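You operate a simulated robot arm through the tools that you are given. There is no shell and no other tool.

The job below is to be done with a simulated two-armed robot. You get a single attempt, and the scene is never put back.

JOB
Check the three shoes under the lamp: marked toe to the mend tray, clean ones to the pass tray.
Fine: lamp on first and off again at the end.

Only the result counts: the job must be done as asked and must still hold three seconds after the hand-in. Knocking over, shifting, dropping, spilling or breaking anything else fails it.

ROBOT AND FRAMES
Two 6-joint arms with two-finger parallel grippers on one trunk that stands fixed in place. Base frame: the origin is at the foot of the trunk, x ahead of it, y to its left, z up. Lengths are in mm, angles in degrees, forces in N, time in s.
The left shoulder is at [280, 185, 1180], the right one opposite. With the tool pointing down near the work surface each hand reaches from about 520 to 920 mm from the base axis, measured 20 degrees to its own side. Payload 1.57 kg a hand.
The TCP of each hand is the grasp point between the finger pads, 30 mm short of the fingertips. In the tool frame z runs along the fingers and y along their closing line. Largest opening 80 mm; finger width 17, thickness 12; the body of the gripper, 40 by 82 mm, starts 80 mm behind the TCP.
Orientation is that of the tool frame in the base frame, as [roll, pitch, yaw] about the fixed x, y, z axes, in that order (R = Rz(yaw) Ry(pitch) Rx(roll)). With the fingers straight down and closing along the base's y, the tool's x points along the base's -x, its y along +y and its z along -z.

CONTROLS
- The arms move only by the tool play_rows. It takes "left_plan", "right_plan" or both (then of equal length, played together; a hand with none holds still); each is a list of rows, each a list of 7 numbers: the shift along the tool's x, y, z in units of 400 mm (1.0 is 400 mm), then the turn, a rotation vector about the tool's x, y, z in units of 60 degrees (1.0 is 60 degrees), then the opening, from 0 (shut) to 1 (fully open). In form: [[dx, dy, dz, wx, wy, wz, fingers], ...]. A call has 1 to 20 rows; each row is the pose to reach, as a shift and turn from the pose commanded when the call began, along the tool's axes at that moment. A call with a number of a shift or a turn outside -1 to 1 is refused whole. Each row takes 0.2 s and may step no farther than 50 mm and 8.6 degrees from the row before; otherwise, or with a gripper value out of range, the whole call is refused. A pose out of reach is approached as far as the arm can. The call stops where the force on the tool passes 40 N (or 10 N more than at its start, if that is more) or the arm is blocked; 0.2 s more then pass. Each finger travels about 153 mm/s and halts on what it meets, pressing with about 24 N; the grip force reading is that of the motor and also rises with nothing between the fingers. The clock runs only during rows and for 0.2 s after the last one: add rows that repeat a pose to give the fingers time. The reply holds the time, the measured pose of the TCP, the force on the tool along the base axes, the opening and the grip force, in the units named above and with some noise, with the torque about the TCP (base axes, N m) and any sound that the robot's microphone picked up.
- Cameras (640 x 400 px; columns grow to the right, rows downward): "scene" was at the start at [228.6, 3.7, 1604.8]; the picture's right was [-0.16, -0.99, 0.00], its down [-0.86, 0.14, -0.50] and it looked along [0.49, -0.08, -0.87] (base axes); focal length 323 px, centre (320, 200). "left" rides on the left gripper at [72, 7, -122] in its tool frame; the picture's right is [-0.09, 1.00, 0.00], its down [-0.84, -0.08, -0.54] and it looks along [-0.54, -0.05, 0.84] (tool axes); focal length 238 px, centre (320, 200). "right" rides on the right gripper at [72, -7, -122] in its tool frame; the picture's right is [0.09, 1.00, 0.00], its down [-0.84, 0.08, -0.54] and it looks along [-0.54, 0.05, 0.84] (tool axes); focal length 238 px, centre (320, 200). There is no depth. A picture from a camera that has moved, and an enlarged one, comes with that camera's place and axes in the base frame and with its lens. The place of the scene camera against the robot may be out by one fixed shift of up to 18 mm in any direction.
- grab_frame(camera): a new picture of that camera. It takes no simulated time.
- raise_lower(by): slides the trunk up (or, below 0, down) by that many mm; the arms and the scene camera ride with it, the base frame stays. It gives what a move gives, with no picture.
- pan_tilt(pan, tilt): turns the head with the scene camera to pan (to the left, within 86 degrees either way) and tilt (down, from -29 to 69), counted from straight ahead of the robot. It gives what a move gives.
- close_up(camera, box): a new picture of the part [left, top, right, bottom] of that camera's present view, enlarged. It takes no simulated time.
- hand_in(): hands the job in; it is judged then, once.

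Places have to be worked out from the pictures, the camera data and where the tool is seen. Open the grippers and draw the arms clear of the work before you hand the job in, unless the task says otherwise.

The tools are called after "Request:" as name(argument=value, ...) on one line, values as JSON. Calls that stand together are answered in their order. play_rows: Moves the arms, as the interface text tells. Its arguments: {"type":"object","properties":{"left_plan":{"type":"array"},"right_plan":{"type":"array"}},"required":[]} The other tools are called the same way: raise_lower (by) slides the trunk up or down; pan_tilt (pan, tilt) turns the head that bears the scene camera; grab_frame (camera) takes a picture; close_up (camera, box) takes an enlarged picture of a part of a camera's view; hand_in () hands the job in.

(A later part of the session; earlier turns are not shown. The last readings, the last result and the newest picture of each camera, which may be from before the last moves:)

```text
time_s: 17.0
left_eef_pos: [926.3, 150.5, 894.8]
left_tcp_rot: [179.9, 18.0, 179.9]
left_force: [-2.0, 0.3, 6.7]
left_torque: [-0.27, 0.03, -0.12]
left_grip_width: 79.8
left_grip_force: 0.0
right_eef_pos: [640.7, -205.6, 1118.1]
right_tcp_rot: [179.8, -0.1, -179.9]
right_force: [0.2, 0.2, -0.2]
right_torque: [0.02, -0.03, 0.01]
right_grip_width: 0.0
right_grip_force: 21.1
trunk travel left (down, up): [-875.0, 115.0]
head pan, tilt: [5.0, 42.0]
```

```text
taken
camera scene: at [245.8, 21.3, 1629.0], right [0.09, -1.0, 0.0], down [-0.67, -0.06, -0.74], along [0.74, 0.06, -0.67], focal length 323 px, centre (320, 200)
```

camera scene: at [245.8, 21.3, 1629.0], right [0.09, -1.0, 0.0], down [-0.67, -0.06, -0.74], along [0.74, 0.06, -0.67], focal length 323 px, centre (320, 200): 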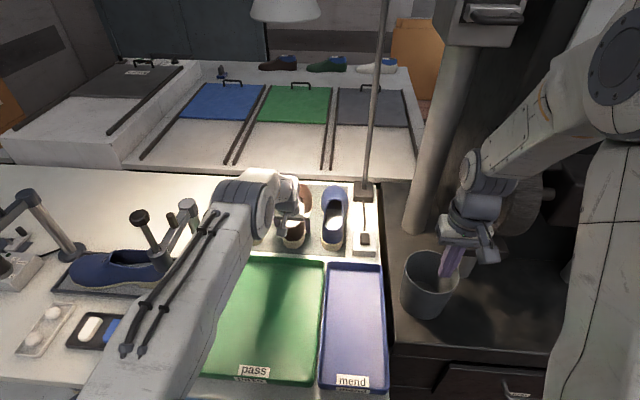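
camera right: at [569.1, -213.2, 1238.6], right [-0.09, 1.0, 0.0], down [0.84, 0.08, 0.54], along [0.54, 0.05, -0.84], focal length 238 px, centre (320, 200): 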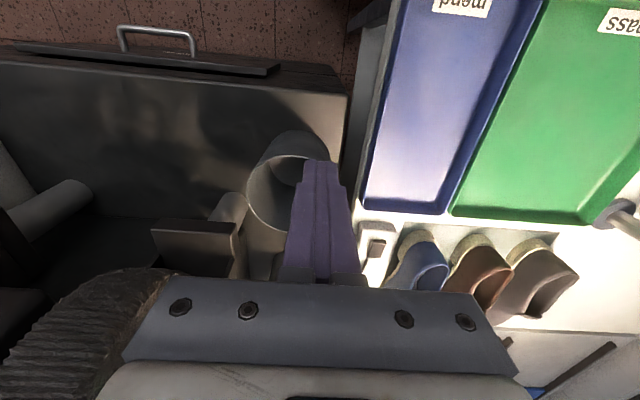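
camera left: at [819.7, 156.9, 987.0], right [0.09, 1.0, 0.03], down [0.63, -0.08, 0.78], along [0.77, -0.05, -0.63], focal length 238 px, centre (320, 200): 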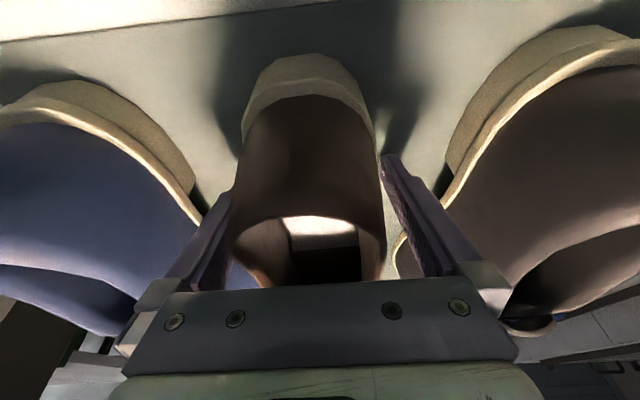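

A light contact (6.7 N upward, about 42 mm to the -y side) shows the right-hand finger tip resting on the sole's edge. I lift 20 mm, shift back 15 mm and 2.5 mm toward -y, and lower again.

Request:
play_rows(left_plan=[[-0.0155, 0, -0.0476, 0, 0, 0, 1], [0.02, -0.00625, -0.059, 0, 0, 0, 1], [0.028, -0.00625, -0.035, 0, 0, 0, 1], [0.0357, -0.00625, -0.0116, 0, 0, 0, 1], [0.0357, -0.00625, -0.0116, 0, 0, 0, 1]])

Request:
grab_frame(camera="left")

```text
time_s: 18.2
left_eef_pos: [910.0, 145.1, 894.6]
left_tcp_rot: [180.0, 18.1, 179.6]
left_force: [-5.7, -1.8, 11.0]
left_torque: [-0.44, 0.16, -0.27]
left_grip_width: 79.9
left_grip_force: 0.1
right_eef_pos: [639.1, -204.9, 1116.8]
right_tcp_rot: [179.7, -0.1, 179.9]
right_force: [0.0, -0.4, 0.4]
right_torque: [0.02, 0.03, -0.03]
right_grip_width: 0.0
right_grip_force: 21.6
trunk travel left (down, up): [-875.0, 115.0]
head pan, tilt: [5.0, 42.0]
```

```text
taken
camera left: at [803.8, 152.6, 987.0], right [0.09, 1.0, 0.03], down [0.63, -0.08, 0.77], along [0.77, -0.05, -0.63], focal length 238 px, centre (320, 200)
```

left: 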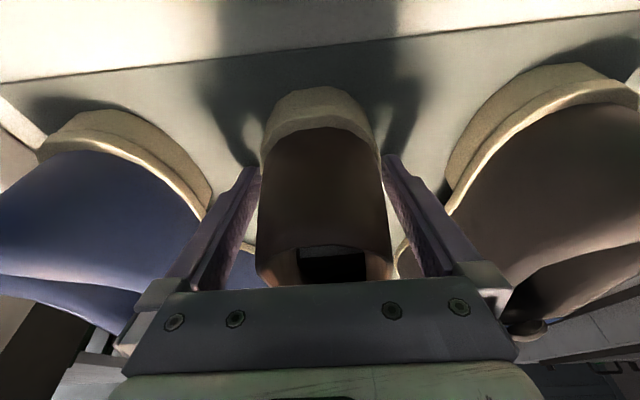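

Still a contact at the -y fingertip (11 N up). I zoom in to see what it touches.

Request:
close_up(camera="left", box=[190, 70, 310, 220])

Request:
close_up(camera="left", box=[330, 70, 450, 220])

Request:
close_up(camera="scene", box=[230, 160, 360, 260])

```text
2.67 times, centred on (250, 145) of left
camera zoom: at [803.8, 152.6, 987.0], right [0.09, 1.0, 0.03], down [0.63, -0.08, 0.77], along [0.77, -0.05, -0.63], focal length 636 px, centre (507, 347)
```

zoom: 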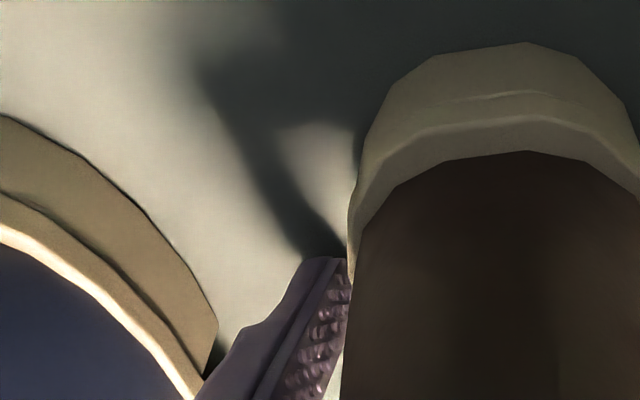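

```text
2.67 times, centred on (390, 145) of left
camera zoom: at [803.8, 152.6, 987.0], right [0.09, 1.0, 0.03], down [0.63, -0.08, 0.77], along [0.77, -0.05, -0.63], focal length 636 px, centre (133, 347)
```

zoom: 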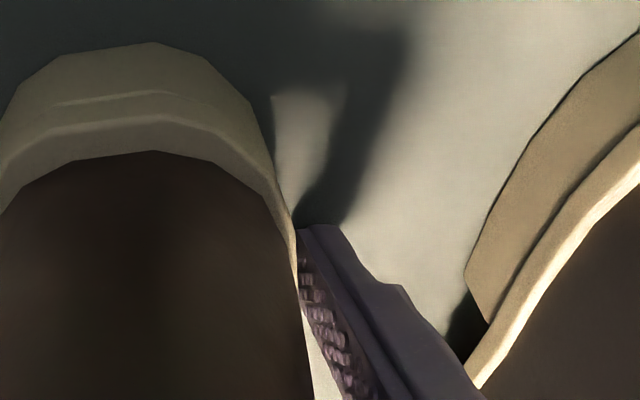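

```text
4.00 times, centred on (295, 210) of scene
camera zoom: at [245.4, 21.2, 1629.2], right [0.09, -1.0, 0.0], down [-0.67, -0.06, -0.74], along [0.74, 0.06, -0.67], focal length 1292 px, centre (420, 160)
```

zoom: 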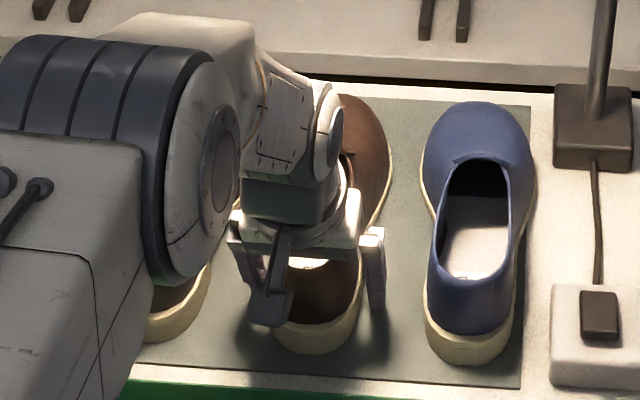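

The finger shadow meets the fingertip, and re-triangulating the heel's lower edge gives a mat height near z 862, so the tips were touching the mat, not the shoe. I raise 9 mm, re-centre at y 149.7 and x 922, and check the forces.

Request:
play_rows(left_plan=[[-0.007, 0, -0.0214, 0, 0, 0, 1], [-0.0355, 0.00625, -0.0121, 0, 0, 0, 1], [-0.0355, 0.00625, -0.0121, 0, 0, 0, 1]])

Request:
grab_frame(camera="left")

```text
time_s: 19.0
left_eef_pos: [922.0, 150.3, 900.5]
left_tcp_rot: [179.9, 18.0, 179.7]
left_force: [0.0, 0.6, 0.0]
left_torque: [-0.01, -0.03, 0.02]
left_grip_width: 79.9
left_grip_force: 0.0
right_eef_pos: [641.4, -205.3, 1117.7]
right_tcp_rot: [179.9, -0.2, -180.0]
right_force: [0.4, 0.2, 0.1]
right_torque: [0.02, 0.01, 0.01]
right_grip_width: 0.1
right_grip_force: 21.7
trunk travel left (down, up): [-875.0, 115.0]
head pan, tilt: [5.0, 42.0]
```

```text
taken
camera left: at [815.7, 156.2, 994.6], right [0.09, 1.0, 0.03], down [0.63, -0.08, 0.77], along [0.77, -0.05, -0.63], focal length 238 px, centre (320, 200)
```

left: 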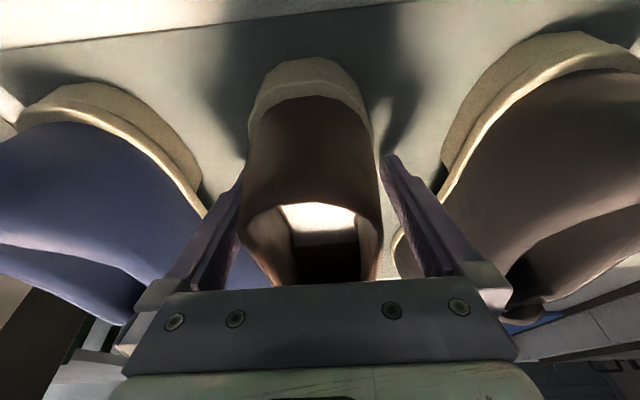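

No contact now, with the heel between the fingers. I close the left fingers on it.

Request:
play_rows(left_plan=[[0, 0, 0, 0, 0, 0, 0.85], [0, 0, 0, 0, 0, 0, 0.6], [0, 0, 0, 0, 0, 0, 0], [0, 0, 0, 0, 0, 0, 0]])

Request:
grab_frame(camera="left")

```text
time_s: 20.0
left_eef_pos: [922.3, 148.7, 902.4]
left_tcp_rot: [179.9, 18.0, 179.7]
left_force: [-0.2, -2.0, 1.2]
left_torque: [-0.25, 0.01, -0.13]
left_grip_width: 69.9
left_grip_force: 23.5
right_eef_pos: [642.0, -205.2, 1117.8]
right_tcp_rot: [179.8, -0.3, 180.0]
right_force: [-0.2, -0.3, -0.5]
right_torque: [0.01, 0.05, 0.01]
right_grip_width: 0.1
right_grip_force: 21.5
trunk travel left (down, up): [-875.0, 115.0]
head pan, tilt: [5.0, 42.0]
```

```text
taken
camera left: at [815.4, 155.8, 994.8], right [0.09, 1.0, 0.03], down [0.63, -0.08, 0.77], along [0.77, -0.05, -0.63], focal length 238 px, centre (320, 200)
```

left: 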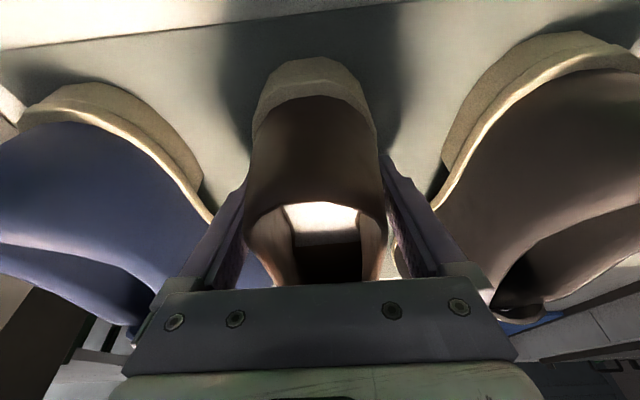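

Gripped at 69.9 mm with 23.5 N. I lift slowly by 30 mm and look at how the shoe hangs.

Request:
play_rows(left_plan=[[-0.0077, 0, -0.0238, 0, 0, 0, 0], [-0.0155, 0, -0.0476, 0, 0, 0, 0], [-0.0232, 0, -0.0713, 0, 0, 0, 0], [-0.0232, 0, -0.0713, 0, 0, 0, 0]])

Request:
grab_frame(camera="left")

Request:
close_up(camera="scene", box=[220, 150, 370, 260])

```text
time_s: 21.0
left_eef_pos: [920.7, 149.2, 931.5]
left_tcp_rot: [179.9, 17.9, 179.7]
left_force: [0.5, 0.2, -4.5]
left_torque: [-0.03, 0.32, -0.01]
left_grip_width: 70.0
left_grip_force: 23.8
right_eef_pos: [641.3, -204.5, 1117.2]
right_tcp_rot: [179.8, -0.2, -179.9]
right_force: [-0.4, -0.5, -0.7]
right_torque: [-0.02, 0.02, 0.0]
right_grip_width: 0.2
right_grip_force: 21.0
trunk travel left (down, up): [-875.0, 115.0]
head pan, tilt: [5.0, 42.0]
```

```text
taken
camera left: at [815.9, 156.4, 1024.8], right [0.09, 1.0, 0.03], down [0.63, -0.08, 0.77], along [0.77, -0.05, -0.63], focal length 238 px, centre (320, 200)
```

left: 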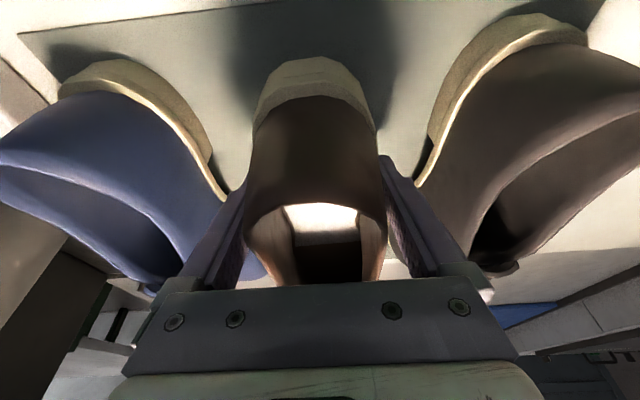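

```text
3.64 times, centred on (295, 205) of scene
camera zoom: at [246.6, 21.3, 1628.8], right [0.09, -1.0, 0.0], down [-0.67, -0.06, -0.74], along [0.74, 0.06, -0.67], focal length 1175 px, centre (411, 182)
```

zoom: 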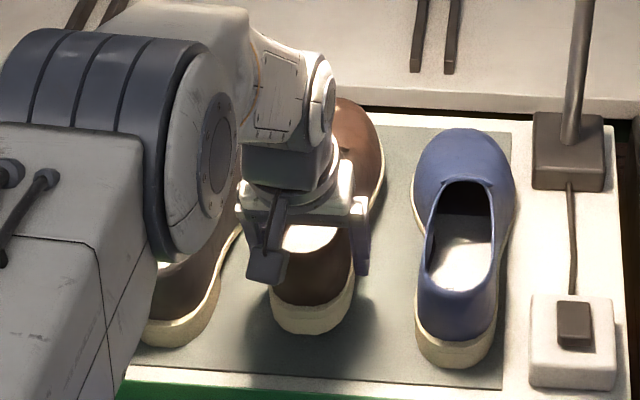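

The shoe hangs steadily (4.5 N, no droop). To be able to set it down flat in the tray with this hand tilt I'll need a lower trunk, so first I raise the left hand with the shoe and also lift the right hand back out of the way.

Request:
play_rows(left_plan=[[-0.0278, 0, -0.0856, 0, 0, 0, 0], [-0.0556, 0, -0.1712, 0, 0, 0, 0], [-0.0834, 0, -0.2568, 0, 0, 0, 0], [-0.1112, 0, -0.3424, 0, 0, 0, 0], [-0.139, 0, -0.428, 0, 0, 0, 0]], right_plan=[[0.045, -0.0225, -0.075, 0, 0, 0, 0], [0.09, -0.045, -0.15, 0, 0, 0, 0], [0.135, -0.0675, -0.225, 0, 0, 0, 0], [0.18, -0.09, -0.3, 0, 0, 0, 0], [0.225, -0.1125, -0.375, 0, 0, 0, 0]])

Request:
grab_frame(camera="scene")

Request:
grab_frame(camera="left")

```text
time_s: 22.2
left_eef_pos: [922.7, 148.7, 1111.2]
left_tcp_rot: [179.9, 17.8, 179.8]
left_force: [-0.9, 0.2, -3.8]
left_torque: [-0.06, 0.32, 0.0]
left_grip_width: 70.1
left_grip_force: 23.9
right_eef_pos: [552.6, -250.5, 1268.5]
right_tcp_rot: [179.9, -0.3, -179.9]
right_force: [0.4, 0.1, -0.6]
right_torque: [-0.02, 0.0, -0.02]
right_grip_width: 0.1
right_grip_force: 21.4
trunk travel left (down, up): [-875.0, 115.0]
head pan, tilt: [5.0, 42.0]
```

```text
taken
camera scene: at [246.5, 21.4, 1628.8], right [0.09, -1.0, 0.0], down [-0.67, -0.06, -0.74], along [0.74, 0.06, -0.67], focal length 323 px, centre (320, 200)
```

scene: 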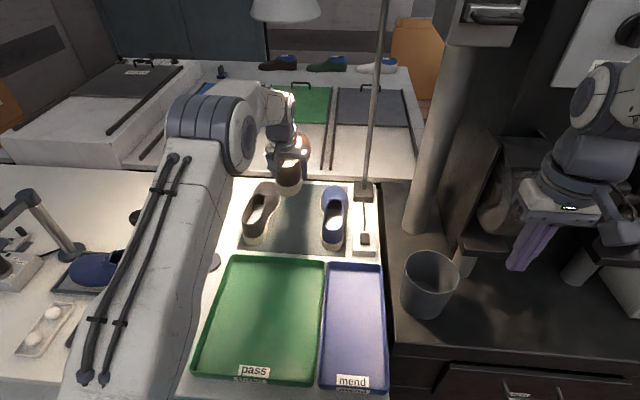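

```text
taken
camera left: at [817.1, 156.1, 1204.0], right [0.09, 1.0, 0.03], down [0.63, -0.08, 0.77], along [0.77, -0.05, -0.63], focal length 238 px, centre (320, 200)
```

left: 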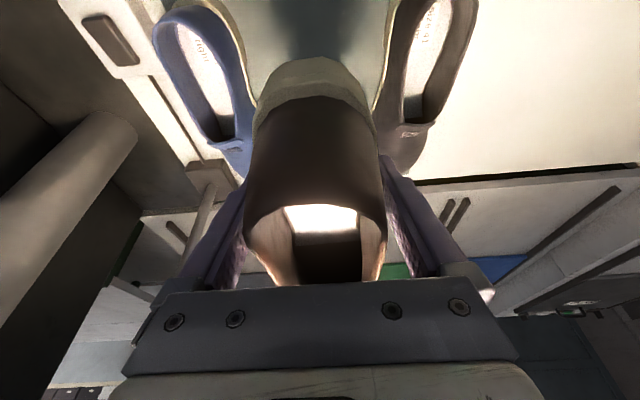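

Both hands are up and the shoe is steady. I lower the trunk by 170 mm; the shoe goes straight down to about 40 mm over the mat, still clear of its neighbours.

Request:
raise_lower(by=-170)

Request:
grab_frame(camera="scene")

Request:
grab_frame(camera="left")

```text
time_s: 24.1
left_eef_pos: [921.9, 150.7, 940.6]
left_tcp_rot: [179.8, 18.0, 179.7]
left_force: [0.0, 0.8, -3.1]
left_torque: [-0.03, 0.34, 0.01]
left_grip_width: 70.0
left_grip_force: 23.7
right_eef_pos: [550.8, -250.3, 1098.0]
right_tcp_rot: [179.9, -0.2, 179.9]
right_force: [-0.2, 0.7, 0.5]
right_torque: [0.02, 0.04, 0.01]
right_grip_width: 0.0
right_grip_force: 21.0
trunk travel left (down, up): [-705.0, 285.0]
head pan, tilt: [5.0, 42.0]
```

```text
taken
camera scene: at [246.5, 21.3, 1458.9], right [0.09, -1.0, 0.0], down [-0.67, -0.06, -0.74], along [0.74, 0.06, -0.67], focal length 323 px, centre (320, 200)
```

scene: 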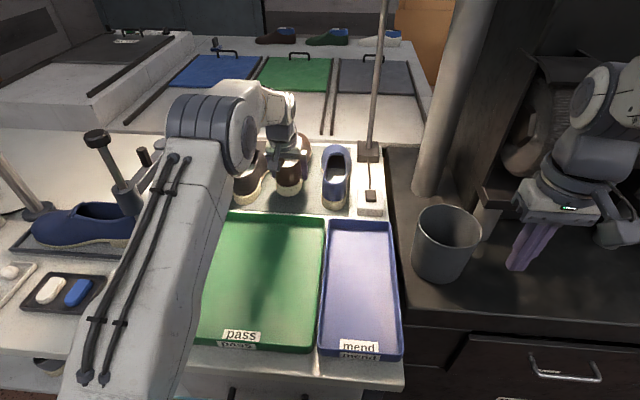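

```text
taken
camera left: at [817.2, 156.0, 1033.7], right [0.09, 1.0, 0.03], down [0.63, -0.08, 0.77], along [0.77, -0.05, -0.63], focal length 238 px, centre (320, 200)
```

left: 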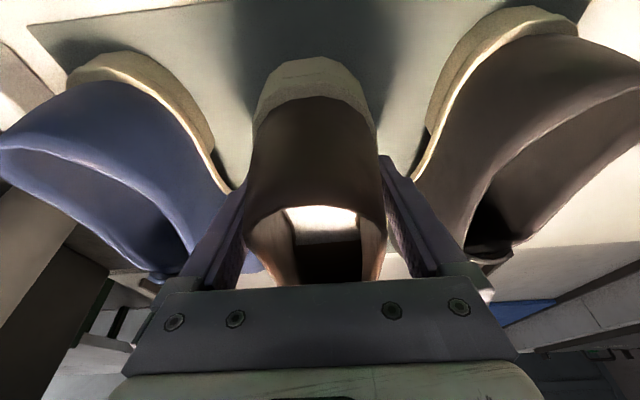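

The hand holds (922, 151, 941) at the lower trunk. I raise it 35 mm more and draw the shoe straight back to about x 680, over the pass tray's far edge.

Request:
play_rows(left_plan=[[-0.027, 0, -0.0832, 0, 0, 0, 0], [0.0871, 0, -0.1203, 0, 0, 0, 0], [0.2012, 0, -0.1574, 0, 0, 0, 0], [0.3153, 0, -0.1945, 0, 0, 0, 0], [0.4295, 0, -0.2315, 0, 0, 0, 0], [0.5436, 0, -0.2686, 0, 0, 0, 0]])

Request:
grab_frame(camera="scene")

Request:
grab_frame(camera="left")

```text
time_s: 25.5
left_eef_pos: [682.1, 149.1, 975.7]
left_tcp_rot: [179.8, 18.0, 179.6]
left_force: [0.3, -0.2, -3.8]
left_torque: [0.03, 0.34, 0.02]
left_grip_width: 69.9
left_grip_force: 24.5
right_eef_pos: [552.8, -251.0, 1097.2]
right_tcp_rot: [179.8, -0.2, -179.9]
right_force: [-0.2, -0.6, 0.3]
right_torque: [0.01, 0.0, -0.02]
right_grip_width: 0.0
right_grip_force: 21.3
trunk travel left (down, up): [-705.0, 285.0]
head pan, tilt: [5.0, 42.0]
```

```text
taken
camera scene: at [246.8, 21.3, 1458.8], right [0.09, -1.0, 0.0], down [-0.67, -0.06, -0.74], along [0.74, 0.06, -0.67], focal length 323 px, centre (320, 200)
```

scene: 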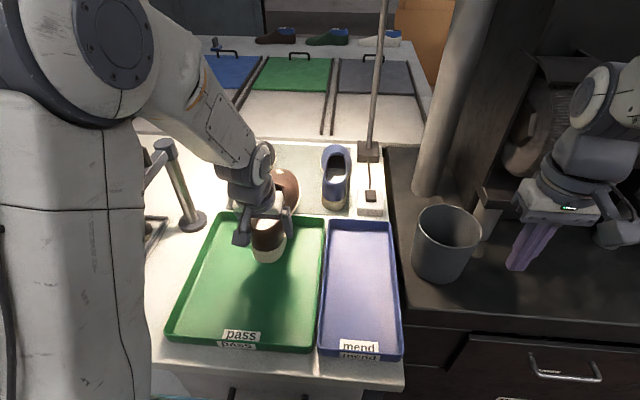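

```text
taken
camera left: at [576.5, 157.3, 1068.9], right [0.09, 1.0, 0.03], down [0.63, -0.08, 0.77], along [0.77, -0.05, -0.63], focal length 238 px, centre (320, 200)
```

left: 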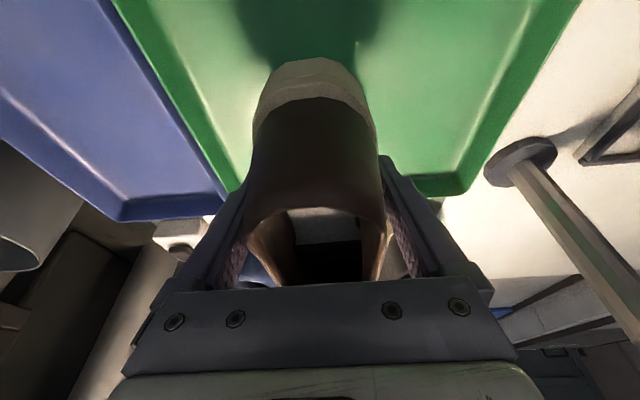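

The retract worked with the tilt kept. Next I carry the shoe diagonally to above the mend tray, TCP about (566, -50, 976).

Request:
play_rows(left_plan=[[0.0552, -0.0995, -0.0179, 0, 0, 0, 0], [0.1103, -0.199, -0.0358, 0, 0, 0, 0], [0.1655, -0.2985, -0.0538, 0, 0, 0, 0], [0.2206, -0.398, -0.0717, 0, 0, 0, 0], [0.2758, -0.4975, -0.0896, 0, 0, 0, 0]])

Request:
grab_frame(camera="scene")

Request:
grab_frame(camera="left")

Request:
grab_frame(camera="right")

```text
time_s: 26.7
left_eef_pos: [565.0, -46.5, 976.3]
left_tcp_rot: [179.9, 18.0, 179.8]
left_force: [0.0, -0.7, -4.5]
left_torque: [-0.02, 0.31, -0.03]
left_grip_width: 70.1
left_grip_force: 23.8
right_eef_pos: [552.0, -249.8, 1097.9]
right_tcp_rot: [179.9, -0.1, 180.0]
right_force: [1.2, 0.2, -0.1]
right_torque: [-0.01, 0.01, 0.0]
right_grip_width: 0.0
right_grip_force: 21.2
trunk travel left (down, up): [-705.0, 285.0]
head pan, tilt: [5.0, 42.0]
```

```text
taken
camera scene: at [246.6, 21.5, 1458.8], right [0.09, -1.0, 0.0], down [-0.67, -0.06, -0.74], along [0.74, 0.06, -0.67], focal length 323 px, centre (320, 200)
```

scene: 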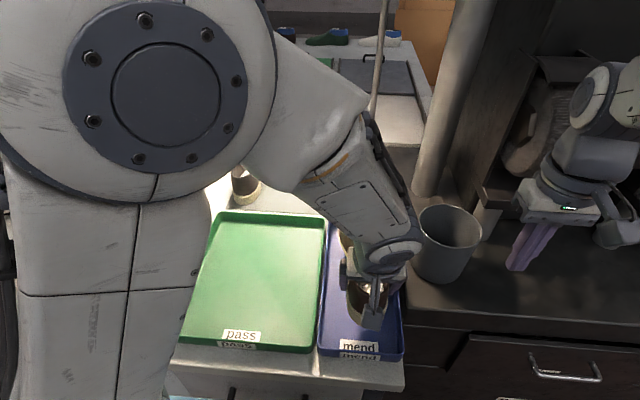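

```text
taken
camera left: at [460.3, -40.3, 1070.5], right [0.09, 1.0, 0.03], down [0.63, -0.08, 0.77], along [0.77, -0.05, -0.63], focal length 238 px, centre (320, 200)
```

left: 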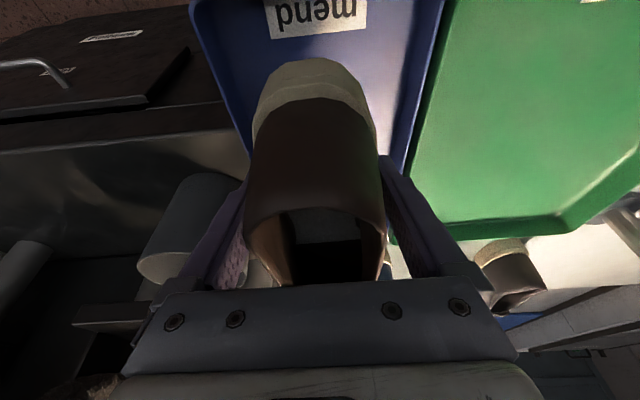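

```text
taken
camera right: at [480.2, -258.1, 1219.6], right [-0.09, 1.0, 0.0], down [0.84, 0.08, 0.54], along [0.54, 0.05, -0.84], focal length 238 px, centre (320, 200)
```

right: 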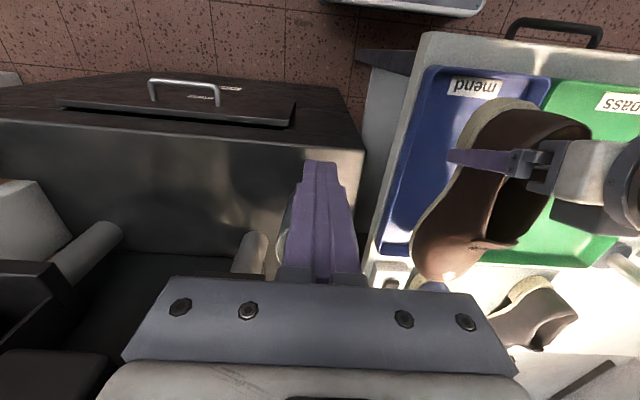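

The right camera gives a fine side view of the shoe over the mend tray. I zoom there to judge where the toe and heel sit relative to the tray's ends before lowering.

Request:
close_up(camera="right", box=[360, 30, 620, 300])

Request:
close_up(camera="scene", box=[300, 200, 440, 370])

```text
1.48 times, centred on (490, 165) of right
camera zoom: at [480.2, -258.1, 1219.6], right [-0.09, 1.0, 0.0], down [0.84, 0.08, 0.54], along [0.54, 0.05, -0.84], focal length 353 px, centre (68, 252)
```

zoom: 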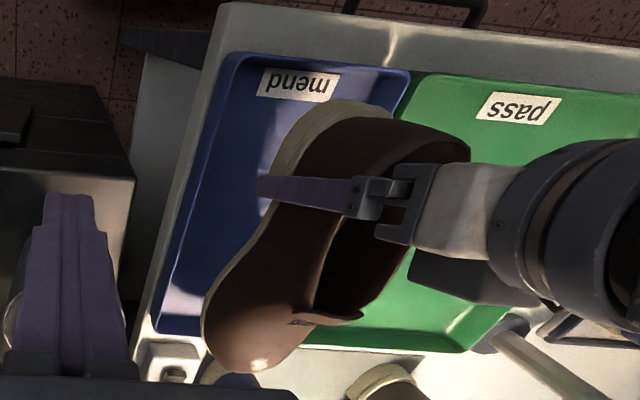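

```text
2.35 times, centred on (370, 285) of scene
camera zoom: at [246.6, 21.5, 1458.8], right [0.09, -1.0, 0.0], down [-0.67, -0.06, -0.74], along [0.74, 0.06, -0.67], focal length 760 px, centre (202, 0)
```

zoom: 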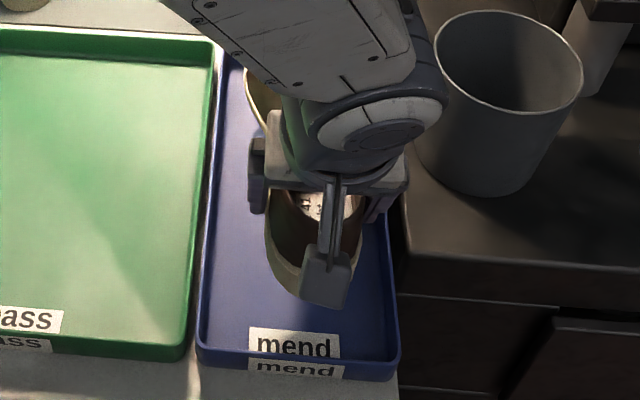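

The shoe spans about x 508–787 and the mend tray about x 489–809, y -120–35, so it sits well inside. I lower it 64 mm, just short of the floor.

Request:
play_rows(left_plan=[[0.017, 0, 0.0523, 0, 0, 0, 0], [0.034, 0, 0.1046, 0, 0, 0, 0], [0.0449, 0, 0.1379, 0, 0, 0, 0], [0.0494, 0, 0.1522, 0, 0, 0, 0], [0.0494, 0, 0.1522, 0, 0, 0, 0]])

Request:
close_up(camera="right", box=[360, 30, 620, 300])

Request:
grab_frame(camera="left")

```text
time_s: 27.9
left_eef_pos: [567.6, -48.3, 912.0]
left_tcp_rot: [179.9, 17.9, 179.8]
left_force: [-0.5, -1.3, -3.0]
left_torque: [-0.04, 0.31, 0.0]
left_grip_width: 70.3
left_grip_force: 23.9
right_eef_pos: [551.0, -249.6, 1098.5]
right_tcp_rot: [179.8, -0.2, 180.0]
right_force: [-0.1, 0.6, -0.2]
right_torque: [-0.02, 0.01, -0.01]
right_grip_width: 0.1
right_grip_force: 21.0
trunk travel left (down, up): [-705.0, 285.0]
head pan, tilt: [5.0, 42.0]
```

```text
1.48 times, centred on (490, 165) of right
camera zoom: at [480.0, -258.4, 1219.6], right [-0.09, 1.0, 0.0], down [0.84, 0.08, 0.54], along [0.54, 0.05, -0.84], focal length 353 px, centre (68, 252)
```

zoom: 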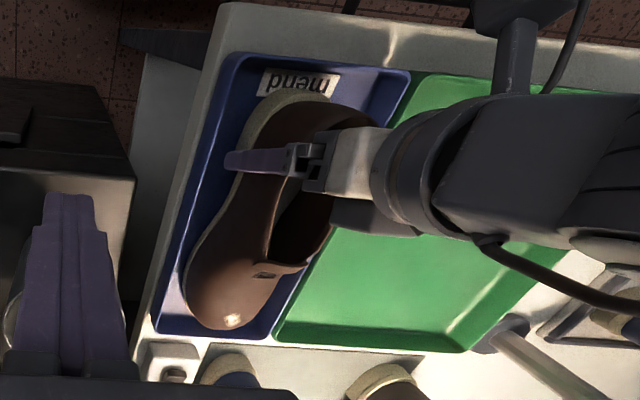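

```text
taken
camera left: at [461.2, -41.5, 1005.4], right [0.09, 1.0, 0.03], down [0.63, -0.08, 0.77], along [0.77, -0.05, -0.63], focal length 238 px, centre (320, 200)
```

left: 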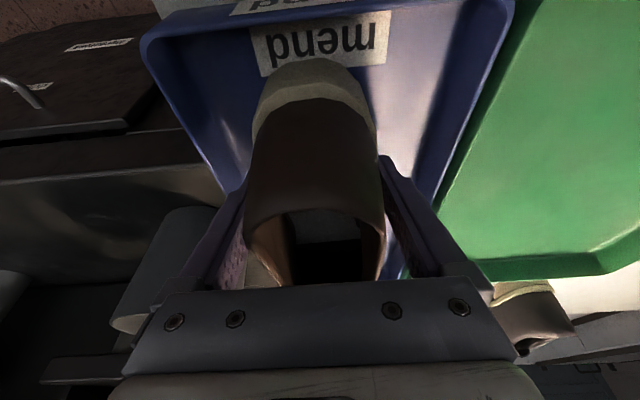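

The shoe is inside the tray all round. I lower it a further 9 mm and look for floor contact in the force.

Request:
play_rows(left_plan=[[0.0031, 0, 0.0095, 0, 0, 0, 0], [0.0054, 0, 0.0166, 0, 0, 0, 0], [0.007, 0, 0.0214, 0, 0, 0, 0], [0.007, 0, 0.0214, 0, 0, 0, 0]])

```text
time_s: 28.9
left_eef_pos: [566.4, -48.8, 903.0]
left_tcp_rot: [179.9, 18.0, 179.6]
left_force: [-2.4, 0.4, 1.6]
left_torque: [-0.28, -0.47, 0.02]
left_grip_width: 70.1
left_grip_force: 24.2
right_eef_pos: [551.1, -250.2, 1096.5]
right_tcp_rot: [179.8, -0.2, -179.9]
right_force: [0.1, -0.5, -0.1]
right_torque: [-0.04, 0.0, 0.03]
right_grip_width: 0.0
right_grip_force: 21.4
trunk travel left (down, up): [-705.0, 285.0]
head pan, tilt: [5.0, 42.0]
```

The floor now carries the shoe (force went from -4 to +1.6 N). I open the fingers and then back off along the finger direction.

Request:
play_rows(left_plan=[[0, 0, 0, 0, 0, 0, 0.93], [0, 0, 0, 0, 0, 0, 1], [0, 0, 0, 0, 0, 0, 1], [0, 0, -0.025, 0, 0, 0, 1], [0, 0, -0.1, 0, 0, 0, 1], [0, 0, -0.2, 0, 0, 0, 1], [0, 0, -0.3, 0, 0, 0, 1]])

Request:
close_up(camera="right", box=[360, 30, 620, 300])

Request:
grab_frame(camera="left")

Request:
grab_frame(camera="scene")

```text
time_s: 30.5
left_eef_pos: [529.8, -51.3, 1017.7]
left_tcp_rot: [179.8, 18.0, 179.6]
left_force: [0.8, -0.5, -0.3]
left_torque: [0.01, -0.02, -0.03]
left_grip_width: 80.2
left_grip_force: 0.1
right_eef_pos: [551.5, -249.4, 1098.2]
right_tcp_rot: [179.8, -0.3, 180.0]
right_force: [0.5, 1.3, 0.2]
right_torque: [0.02, -0.01, 0.0]
right_grip_width: 0.0
right_grip_force: 21.2
trunk travel left (down, up): [-705.0, 285.0]
head pan, tilt: [5.0, 42.0]
```

```text
1.48 times, centred on (490, 165) of right
camera zoom: at [480.1, -258.4, 1219.6], right [-0.09, 1.0, 0.0], down [0.84, 0.08, 0.54], along [0.54, 0.05, -0.84], focal length 353 px, centre (68, 252)
```

zoom: 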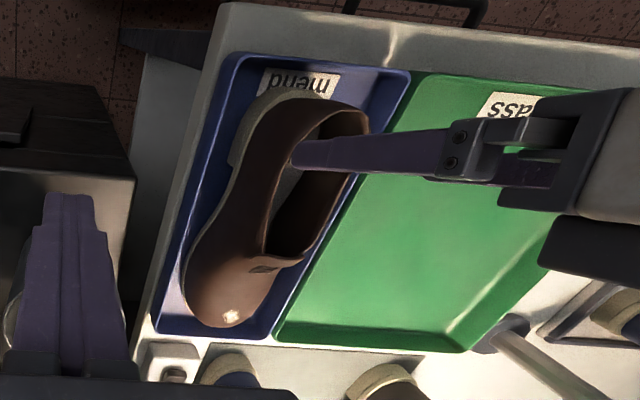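

```text
taken
camera left: at [423.7, -43.6, 1110.1], right [0.09, 1.0, 0.03], down [0.63, -0.08, 0.77], along [0.77, -0.05, -0.63], focal length 238 px, centre (320, 200)
```

left: 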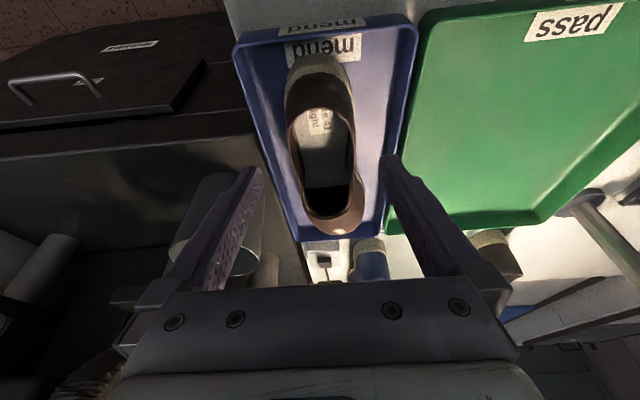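

```text
taken
camera scene: at [246.5, 21.2, 1458.8], right [0.09, -1.0, 0.0], down [-0.67, -0.06, -0.74], along [0.74, 0.06, -0.67], focal length 323 px, centre (320, 200)
```

scene: 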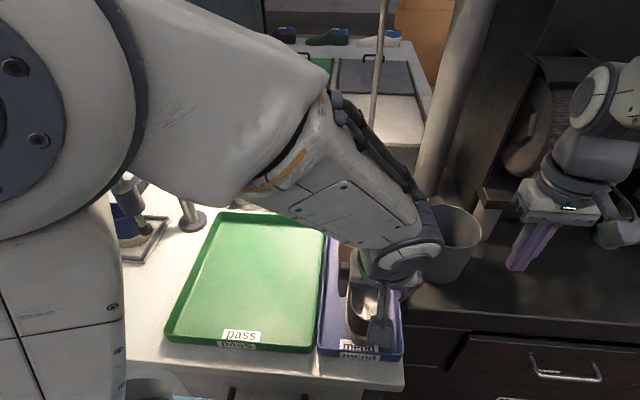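

The brown shoe lies flat inside the mend tray. I carry the open left hand, keeping its tilt, to above the blue shoe's heel at about (860, 25, 1018) to look.

Request:
play_rows(left_plan=[[-0.112, 0.0271, 0.0364, 0, 0, 0, 1], [-0.224, 0.0543, 0.0728, 0, 0, 0, 1], [-0.336, 0.0814, 0.1092, 0, 0, 0, 1], [-0.448, 0.1086, 0.1456, 0, 0, 0, 1], [-0.56, 0.1357, 0.182, 0, 0, 0, 1], [-0.672, 0.1628, 0.2184, 0, 0, 0, 1], [-0.784, 0.19, 0.2548, 0, 0, 0, 1], [-0.784, 0.19, 0.2548, 0, 0, 0, 1]])

Request:
grab_frame(camera="left")

Request:
close_up(camera="left", box=[220, 60, 420, 270])

Request:
grab_frame(camera="scene")

```text
time_s: 32.3
left_eef_pos: [858.9, 26.1, 1014.2]
left_tcp_rot: [180.0, 17.9, 179.7]
left_force: [0.7, -0.3, 0.8]
left_torque: [0.0, 0.01, 0.01]
left_grip_width: 80.1
left_grip_force: 0.1
right_eef_pos: [551.9, -249.4, 1098.2]
right_tcp_rot: [179.8, -0.3, 179.9]
right_force: [0.6, 0.5, -1.2]
right_torque: [0.0, 0.01, 0.01]
right_grip_width: 0.0
right_grip_force: 21.6
trunk travel left (down, up): [-705.0, 285.0]
head pan, tilt: [5.0, 42.0]
```

```text
taken
camera left: at [753.7, 32.6, 1108.2], right [0.09, 1.0, 0.03], down [0.63, -0.08, 0.77], along [0.77, -0.05, -0.63], focal length 238 px, centre (320, 200)
```

left: 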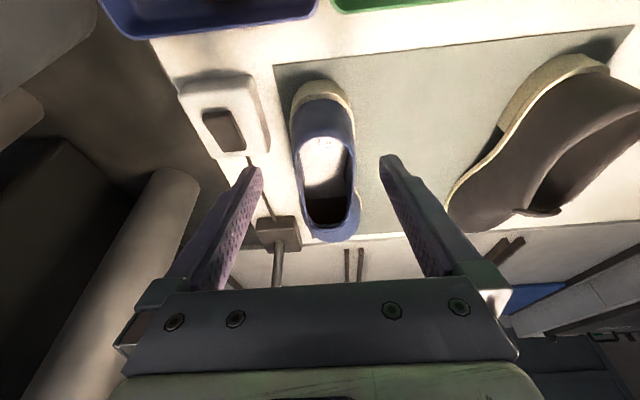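

```text
1.90 times, centred on (320, 165) of left
camera zoom: at [753.7, 32.6, 1108.2], right [0.09, 1.0, 0.03], down [0.63, -0.08, 0.77], along [0.77, -0.05, -0.63], focal length 454 px, centre (320, 267)
```

zoom: 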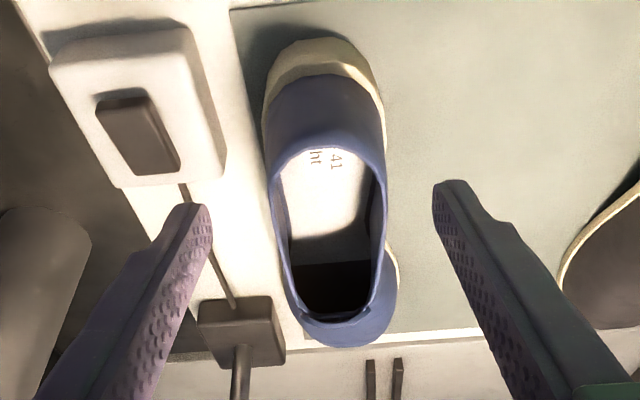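

```text
taken
camera scene: at [246.6, 21.4, 1458.8], right [0.09, -1.0, 0.0], down [-0.67, -0.06, -0.74], along [0.74, 0.06, -0.67], focal length 323 px, centre (320, 200)
```

scene: 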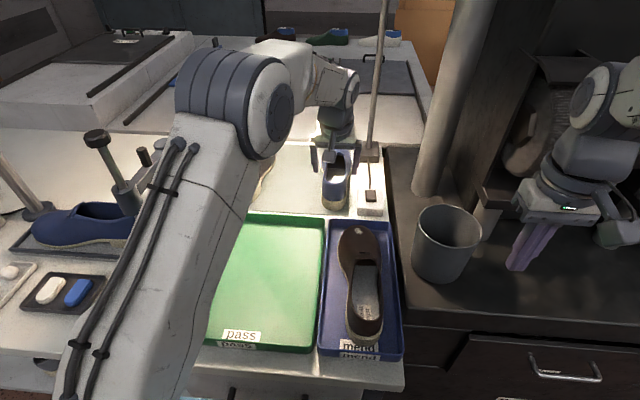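

The blue heel: rear edge at (863, 29), sides near y -5 and 63, so its centre is y ≈ 29; the switch box edge is about y -32, leaving room for the finger. I descend most of the way and check.

Request:
play_rows(left_plan=[[-0.0146, 0.0015, 0.0784, 0, 0, 0, 1], [-0.0293, 0.003, 0.1567, 0, 0, 0, 1], [-0.0439, 0.0045, 0.235, 0, 0, 0, 1], [-0.0439, 0.0045, 0.235, 0, 0, 0, 1]])

Request:
grab_frame(camera="left")

Request:
close_up(camera="scene", box=[290, 120, 400, 230])

```text
time_s: 33.3
left_eef_pos: [904.8, 27.0, 932.5]
left_tcp_rot: [179.9, 17.9, 179.7]
left_force: [-0.2, -0.2, -0.3]
left_torque: [0.0, 0.02, 0.0]
left_grip_width: 80.0
left_grip_force: 0.0
right_eef_pos: [550.8, -251.4, 1097.1]
right_tcp_rot: [179.9, -0.1, 179.9]
right_force: [-0.4, -0.5, 0.0]
right_torque: [0.01, 0.03, -0.01]
right_grip_width: 0.0
right_grip_force: 21.0
trunk travel left (down, up): [-705.0, 285.0]
head pan, tilt: [5.0, 42.0]
```

```text
taken
camera left: at [799.1, 34.6, 1024.8], right [0.09, 1.0, 0.03], down [0.63, -0.08, 0.77], along [0.77, -0.05, -0.63], focal length 238 px, centre (320, 200)
```

left: 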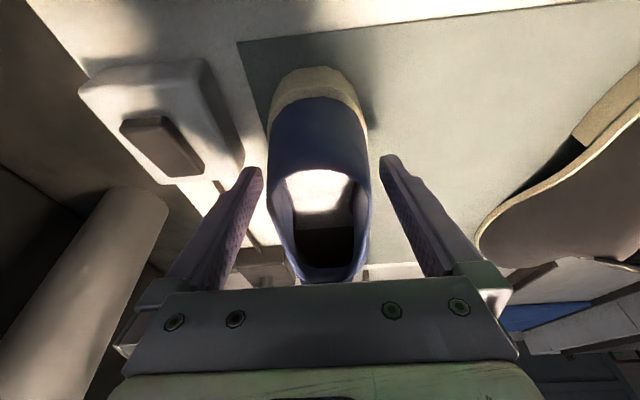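

```text
3.64 times, centred on (345, 175) of scene
camera zoom: at [246.5, 21.3, 1458.8], right [0.09, -1.0, 0.0], down [-0.67, -0.06, -0.74], along [0.74, 0.06, -0.67], focal length 1175 px, centre (229, 291)
```

zoom: 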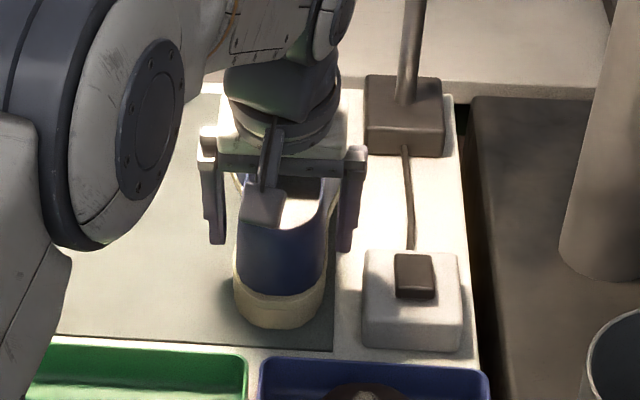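

The blue heel is centred near y 29.4 between the fingers. I finish the descent to (920, 29, 902), shifting 2 mm to +y, check the forces and close.

Request:
play_rows(left_plan=[[-0.0063, 0.005, 0.0421, 0, 0, 0, 1], [-0.0126, 0.005, 0.0843, 0, 0, 0, 1], [-0.0126, 0.005, 0.0843, 0, 0, 0, 1]])

Request:
grab_frame(camera="left")

```text
time_s: 34.1
left_eef_pos: [918.5, 30.5, 902.2]
left_tcp_rot: [180.0, 17.9, 179.8]
left_force: [0.1, 0.1, 0.5]
left_torque: [-0.01, 0.01, -0.02]
left_grip_width: 80.2
left_grip_force: 0.1
right_eef_pos: [551.9, -250.4, 1098.7]
right_tcp_rot: [179.8, -0.2, -180.0]
right_force: [0.0, -1.0, -0.5]
right_torque: [0.02, 0.04, 0.02]
right_grip_width: 0.0
right_grip_force: 21.6
trunk travel left (down, up): [-705.0, 285.0]
head pan, tilt: [5.0, 42.0]
```

```text
taken
camera left: at [813.8, 36.6, 995.0], right [0.09, 1.0, 0.03], down [0.63, -0.08, 0.77], along [0.77, -0.05, -0.63], focal length 238 px, centre (320, 200)
```

left: 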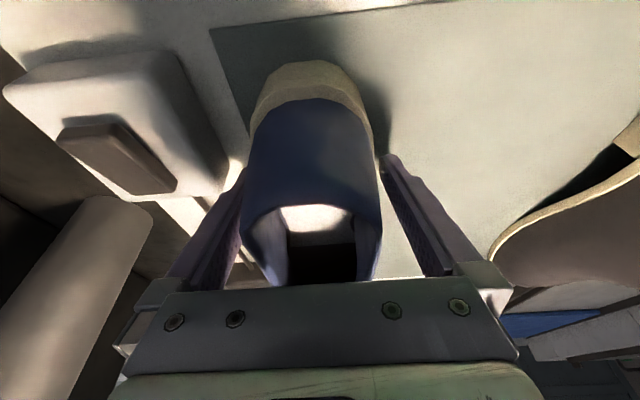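

No contact, and the blue heel sits between the fingers as the brown one did. I close on it and then lift 30 mm.

Request:
play_rows(left_plan=[[0, 0, 0, 0, 0, 0, 0.85], [0, 0, 0, 0, 0, 0, 0.6], [0, 0, 0, 0, 0, 0, 0], [0, 0, 0, 0, 0, 0, 0], [-0.0077, 0, -0.0238, 0, 0, 0, 0], [-0.0155, 0, -0.0476, 0, 0, 0, 0], [-0.0232, 0, -0.0713, 0, 0, 0, 0], [-0.0232, 0, -0.0713, 0, 0, 0, 0]])

Request:
grab_frame(camera="left")

Request:
grab_frame(camera="scene")

```text
time_s: 35.9
left_eef_pos: [920.0, 29.1, 931.6]
left_tcp_rot: [179.9, 17.9, 179.7]
left_force: [-0.1, -0.1, -4.0]
left_torque: [-0.03, 0.32, 0.02]
left_grip_width: 70.2
left_grip_force: 23.9
right_eef_pos: [550.8, -250.1, 1097.0]
right_tcp_rot: [179.8, -0.2, 180.0]
right_force: [0.4, 0.5, 0.0]
right_torque: [0.0, 0.01, 0.01]
right_grip_width: 0.0
right_grip_force: 20.7
trunk travel left (down, up): [-705.0, 285.0]
head pan, tilt: [5.0, 42.0]
```

```text
taken
camera left: at [813.4, 36.8, 1024.8], right [0.09, 1.0, 0.03], down [0.63, -0.08, 0.77], along [0.77, -0.05, -0.63], focal length 238 px, centre (320, 200)
```

left: 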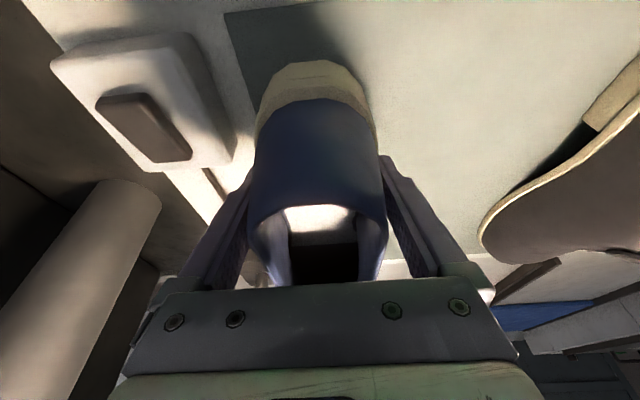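

```text
taken
camera scene: at [246.5, 21.3, 1458.8], right [0.09, -1.0, 0.0], down [-0.67, -0.06, -0.74], along [0.74, 0.06, -0.67], focal length 323 px, centre (320, 200)
```

scene: 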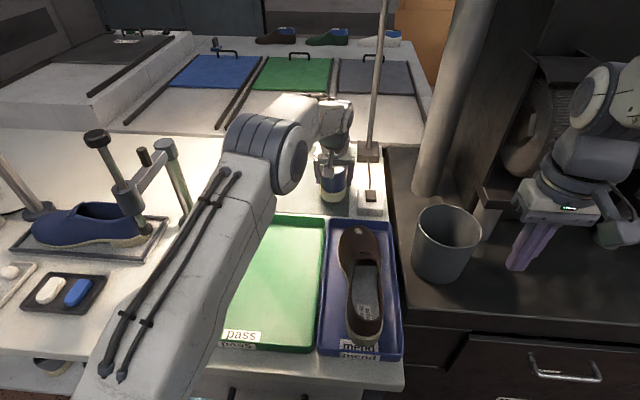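

The blue shoe is held (4 N, 70.2 mm). I raise it, swing it to y 110 early to stay clear of the brown shoe, and draw it back over the pass tray to (566, 110, 976).

Request:
play_rows(left_plan=[[-0.0309, 0, -0.0951, 0, 0, 0, 0], [0.0659, 0.055, -0.1371, 0, 0, 0, 0], [0.1657, 0.11, -0.1695, 0, 0, 0, 0], [0.2656, 0.165, -0.2019, 0, 0, 0, 0], [0.3654, 0.2025, -0.2344, 0, 0, 0, 0], [0.4795, 0.2025, -0.2715, 0, 0, 0, 0], [0.5937, 0.2025, -0.3085, 0, 0, 0, 0], [0.7078, 0.2025, -0.3456, 0, 0, 0, 0], [0.8076, 0.2025, -0.3781, 0, 0, 0, 0], [0.8076, 0.2025, -0.3781, 0, 0, 0, 0]])

Request:
grab_frame(camera="left")

Request:
grab_frame(camera="right")

Request:
grab_frame(camera="scene")

```text
time_s: 38.1
left_eef_pos: [568.8, 109.2, 979.7]
left_tcp_rot: [179.9, 17.8, 179.8]
left_force: [-0.5, 0.4, -4.1]
left_torque: [0.02, 0.32, 0.03]
left_grip_width: 70.3
left_grip_force: 24.3
left hand out of reach, approached as far as the arm can: row 9, 10
right_eef_pos: [551.9, -251.0, 1097.6]
right_tcp_rot: [179.8, -0.2, 180.0]
right_force: [0.1, -0.1, -0.6]
right_torque: [0.01, 0.02, -0.01]
right_grip_width: 0.0
right_grip_force: 21.5
trunk travel left (down, up): [-705.0, 285.0]
head pan, tilt: [5.0, 42.0]
```

```text
taken
camera left: at [463.8, 115.8, 1072.6], right [0.09, 1.0, 0.03], down [0.63, -0.08, 0.77], along [0.77, -0.05, -0.63], focal length 238 px, centre (320, 200)
```

left: 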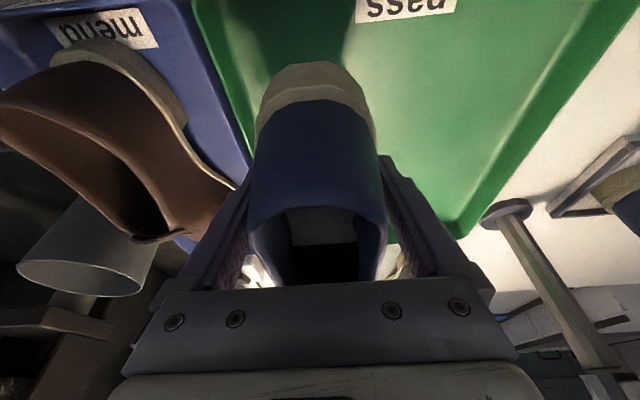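

```text
taken
camera right: at [479.9, -258.3, 1219.7], right [-0.09, 1.0, 0.0], down [0.84, 0.08, 0.54], along [0.54, 0.05, -0.84], focal length 238 px, centre (320, 200)
```

right: 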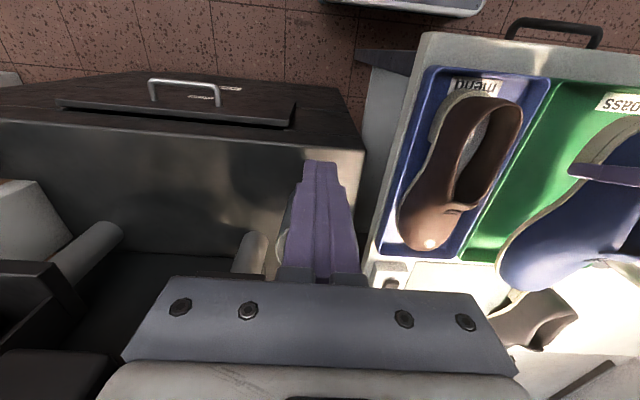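

```text
taken
camera scene: at [246.2, 21.3, 1458.9], right [0.09, -1.0, 0.0], down [-0.67, -0.06, -0.74], along [0.74, 0.06, -0.67], focal length 323 px, centre (320, 200)
```

scene: 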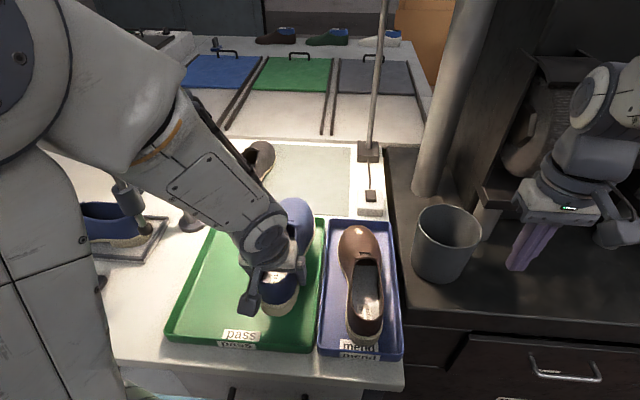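

The reach limit just appeared at this close-in spot, so I'll lower the trunk more: first raise both hands by 75–80 mm.

Request:
play_rows(left_plan=[[-0.029, 0, -0.0892, 0, 0, 0, 0], [-0.058, 0, -0.1783, 0, 0, 0, 0], [-0.058, 0, -0.1783, 0, 0, 0, 0]], right_plan=[[0, 0, -0.1, 0, 0, 0, 0], [0, 0, -0.2, 0, 0, 0, 0], [0, 0, -0.2, 0, 0, 0, 0]])

Request:
raise_lower(by=-100)

Request:
grab_frame(camera="scene")

Request:
grab_frame(camera="left")

```text
time_s: 38.9
left_eef_pos: [568.7, 108.8, 1052.5]
left_tcp_rot: [179.9, 18.0, 179.7]
left_force: [-0.3, -0.1, -3.2]
left_torque: [-0.02, 0.3, -0.02]
left_grip_width: 70.4
left_grip_force: 23.6
right_eef_pos: [550.1, -251.6, 1178.5]
right_tcp_rot: [179.8, -0.2, 180.0]
right_force: [0.2, -0.5, 0.4]
right_torque: [-0.03, -0.05, -0.03]
right_grip_width: 0.0
right_grip_force: 20.9
trunk travel left (down, up): [-705.0, 285.0]
head pan, tilt: [5.0, 42.0]
```

```text
time_s: 40.3
left_eef_pos: [569.3, 109.3, 953.0]
left_tcp_rot: [179.9, 18.0, 179.6]
left_force: [0.1, -0.5, -4.1]
left_torque: [-0.01, 0.33, 0.03]
left_grip_width: 70.2
left_grip_force: 23.9
right_eef_pos: [550.9, -251.5, 1077.1]
right_tcp_rot: [179.9, -0.2, -180.0]
right_force: [-0.7, -0.1, 0.2]
right_torque: [-0.02, -0.02, 0.0]
right_grip_width: 0.0
right_grip_force: 21.6
trunk travel left (down, up): [-605.0, 385.0]
head pan, tilt: [5.0, 42.0]
```

```text
taken
camera scene: at [246.4, 21.3, 1358.9], right [0.09, -1.0, 0.0], down [-0.67, -0.06, -0.74], along [0.74, 0.06, -0.67], focal length 323 px, centre (320, 200)
```

scene: 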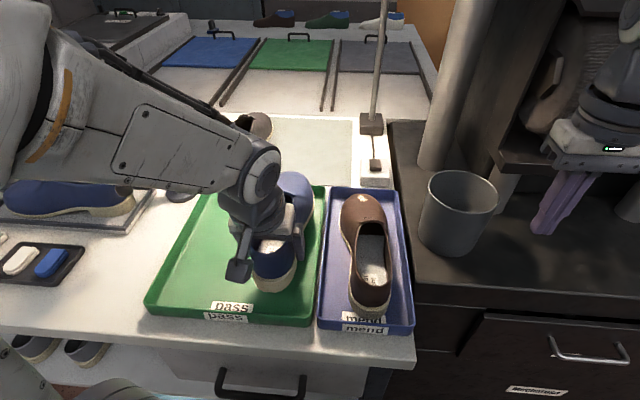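

```text
taken
camera left: at [464.1, 116.5, 1045.6], right [0.09, 1.0, 0.03], down [0.63, -0.08, 0.77], along [0.77, -0.05, -0.63], focal length 238 px, centre (320, 200)
```

left: 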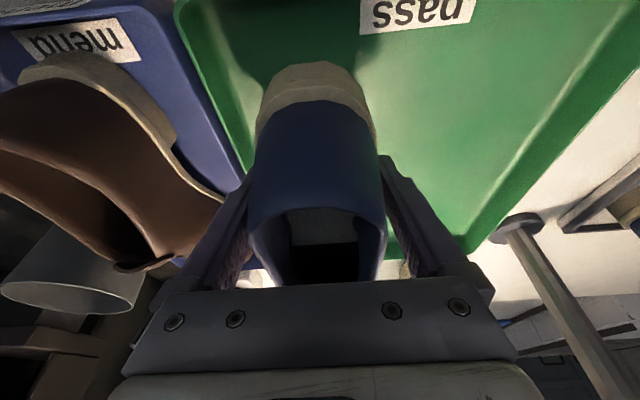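

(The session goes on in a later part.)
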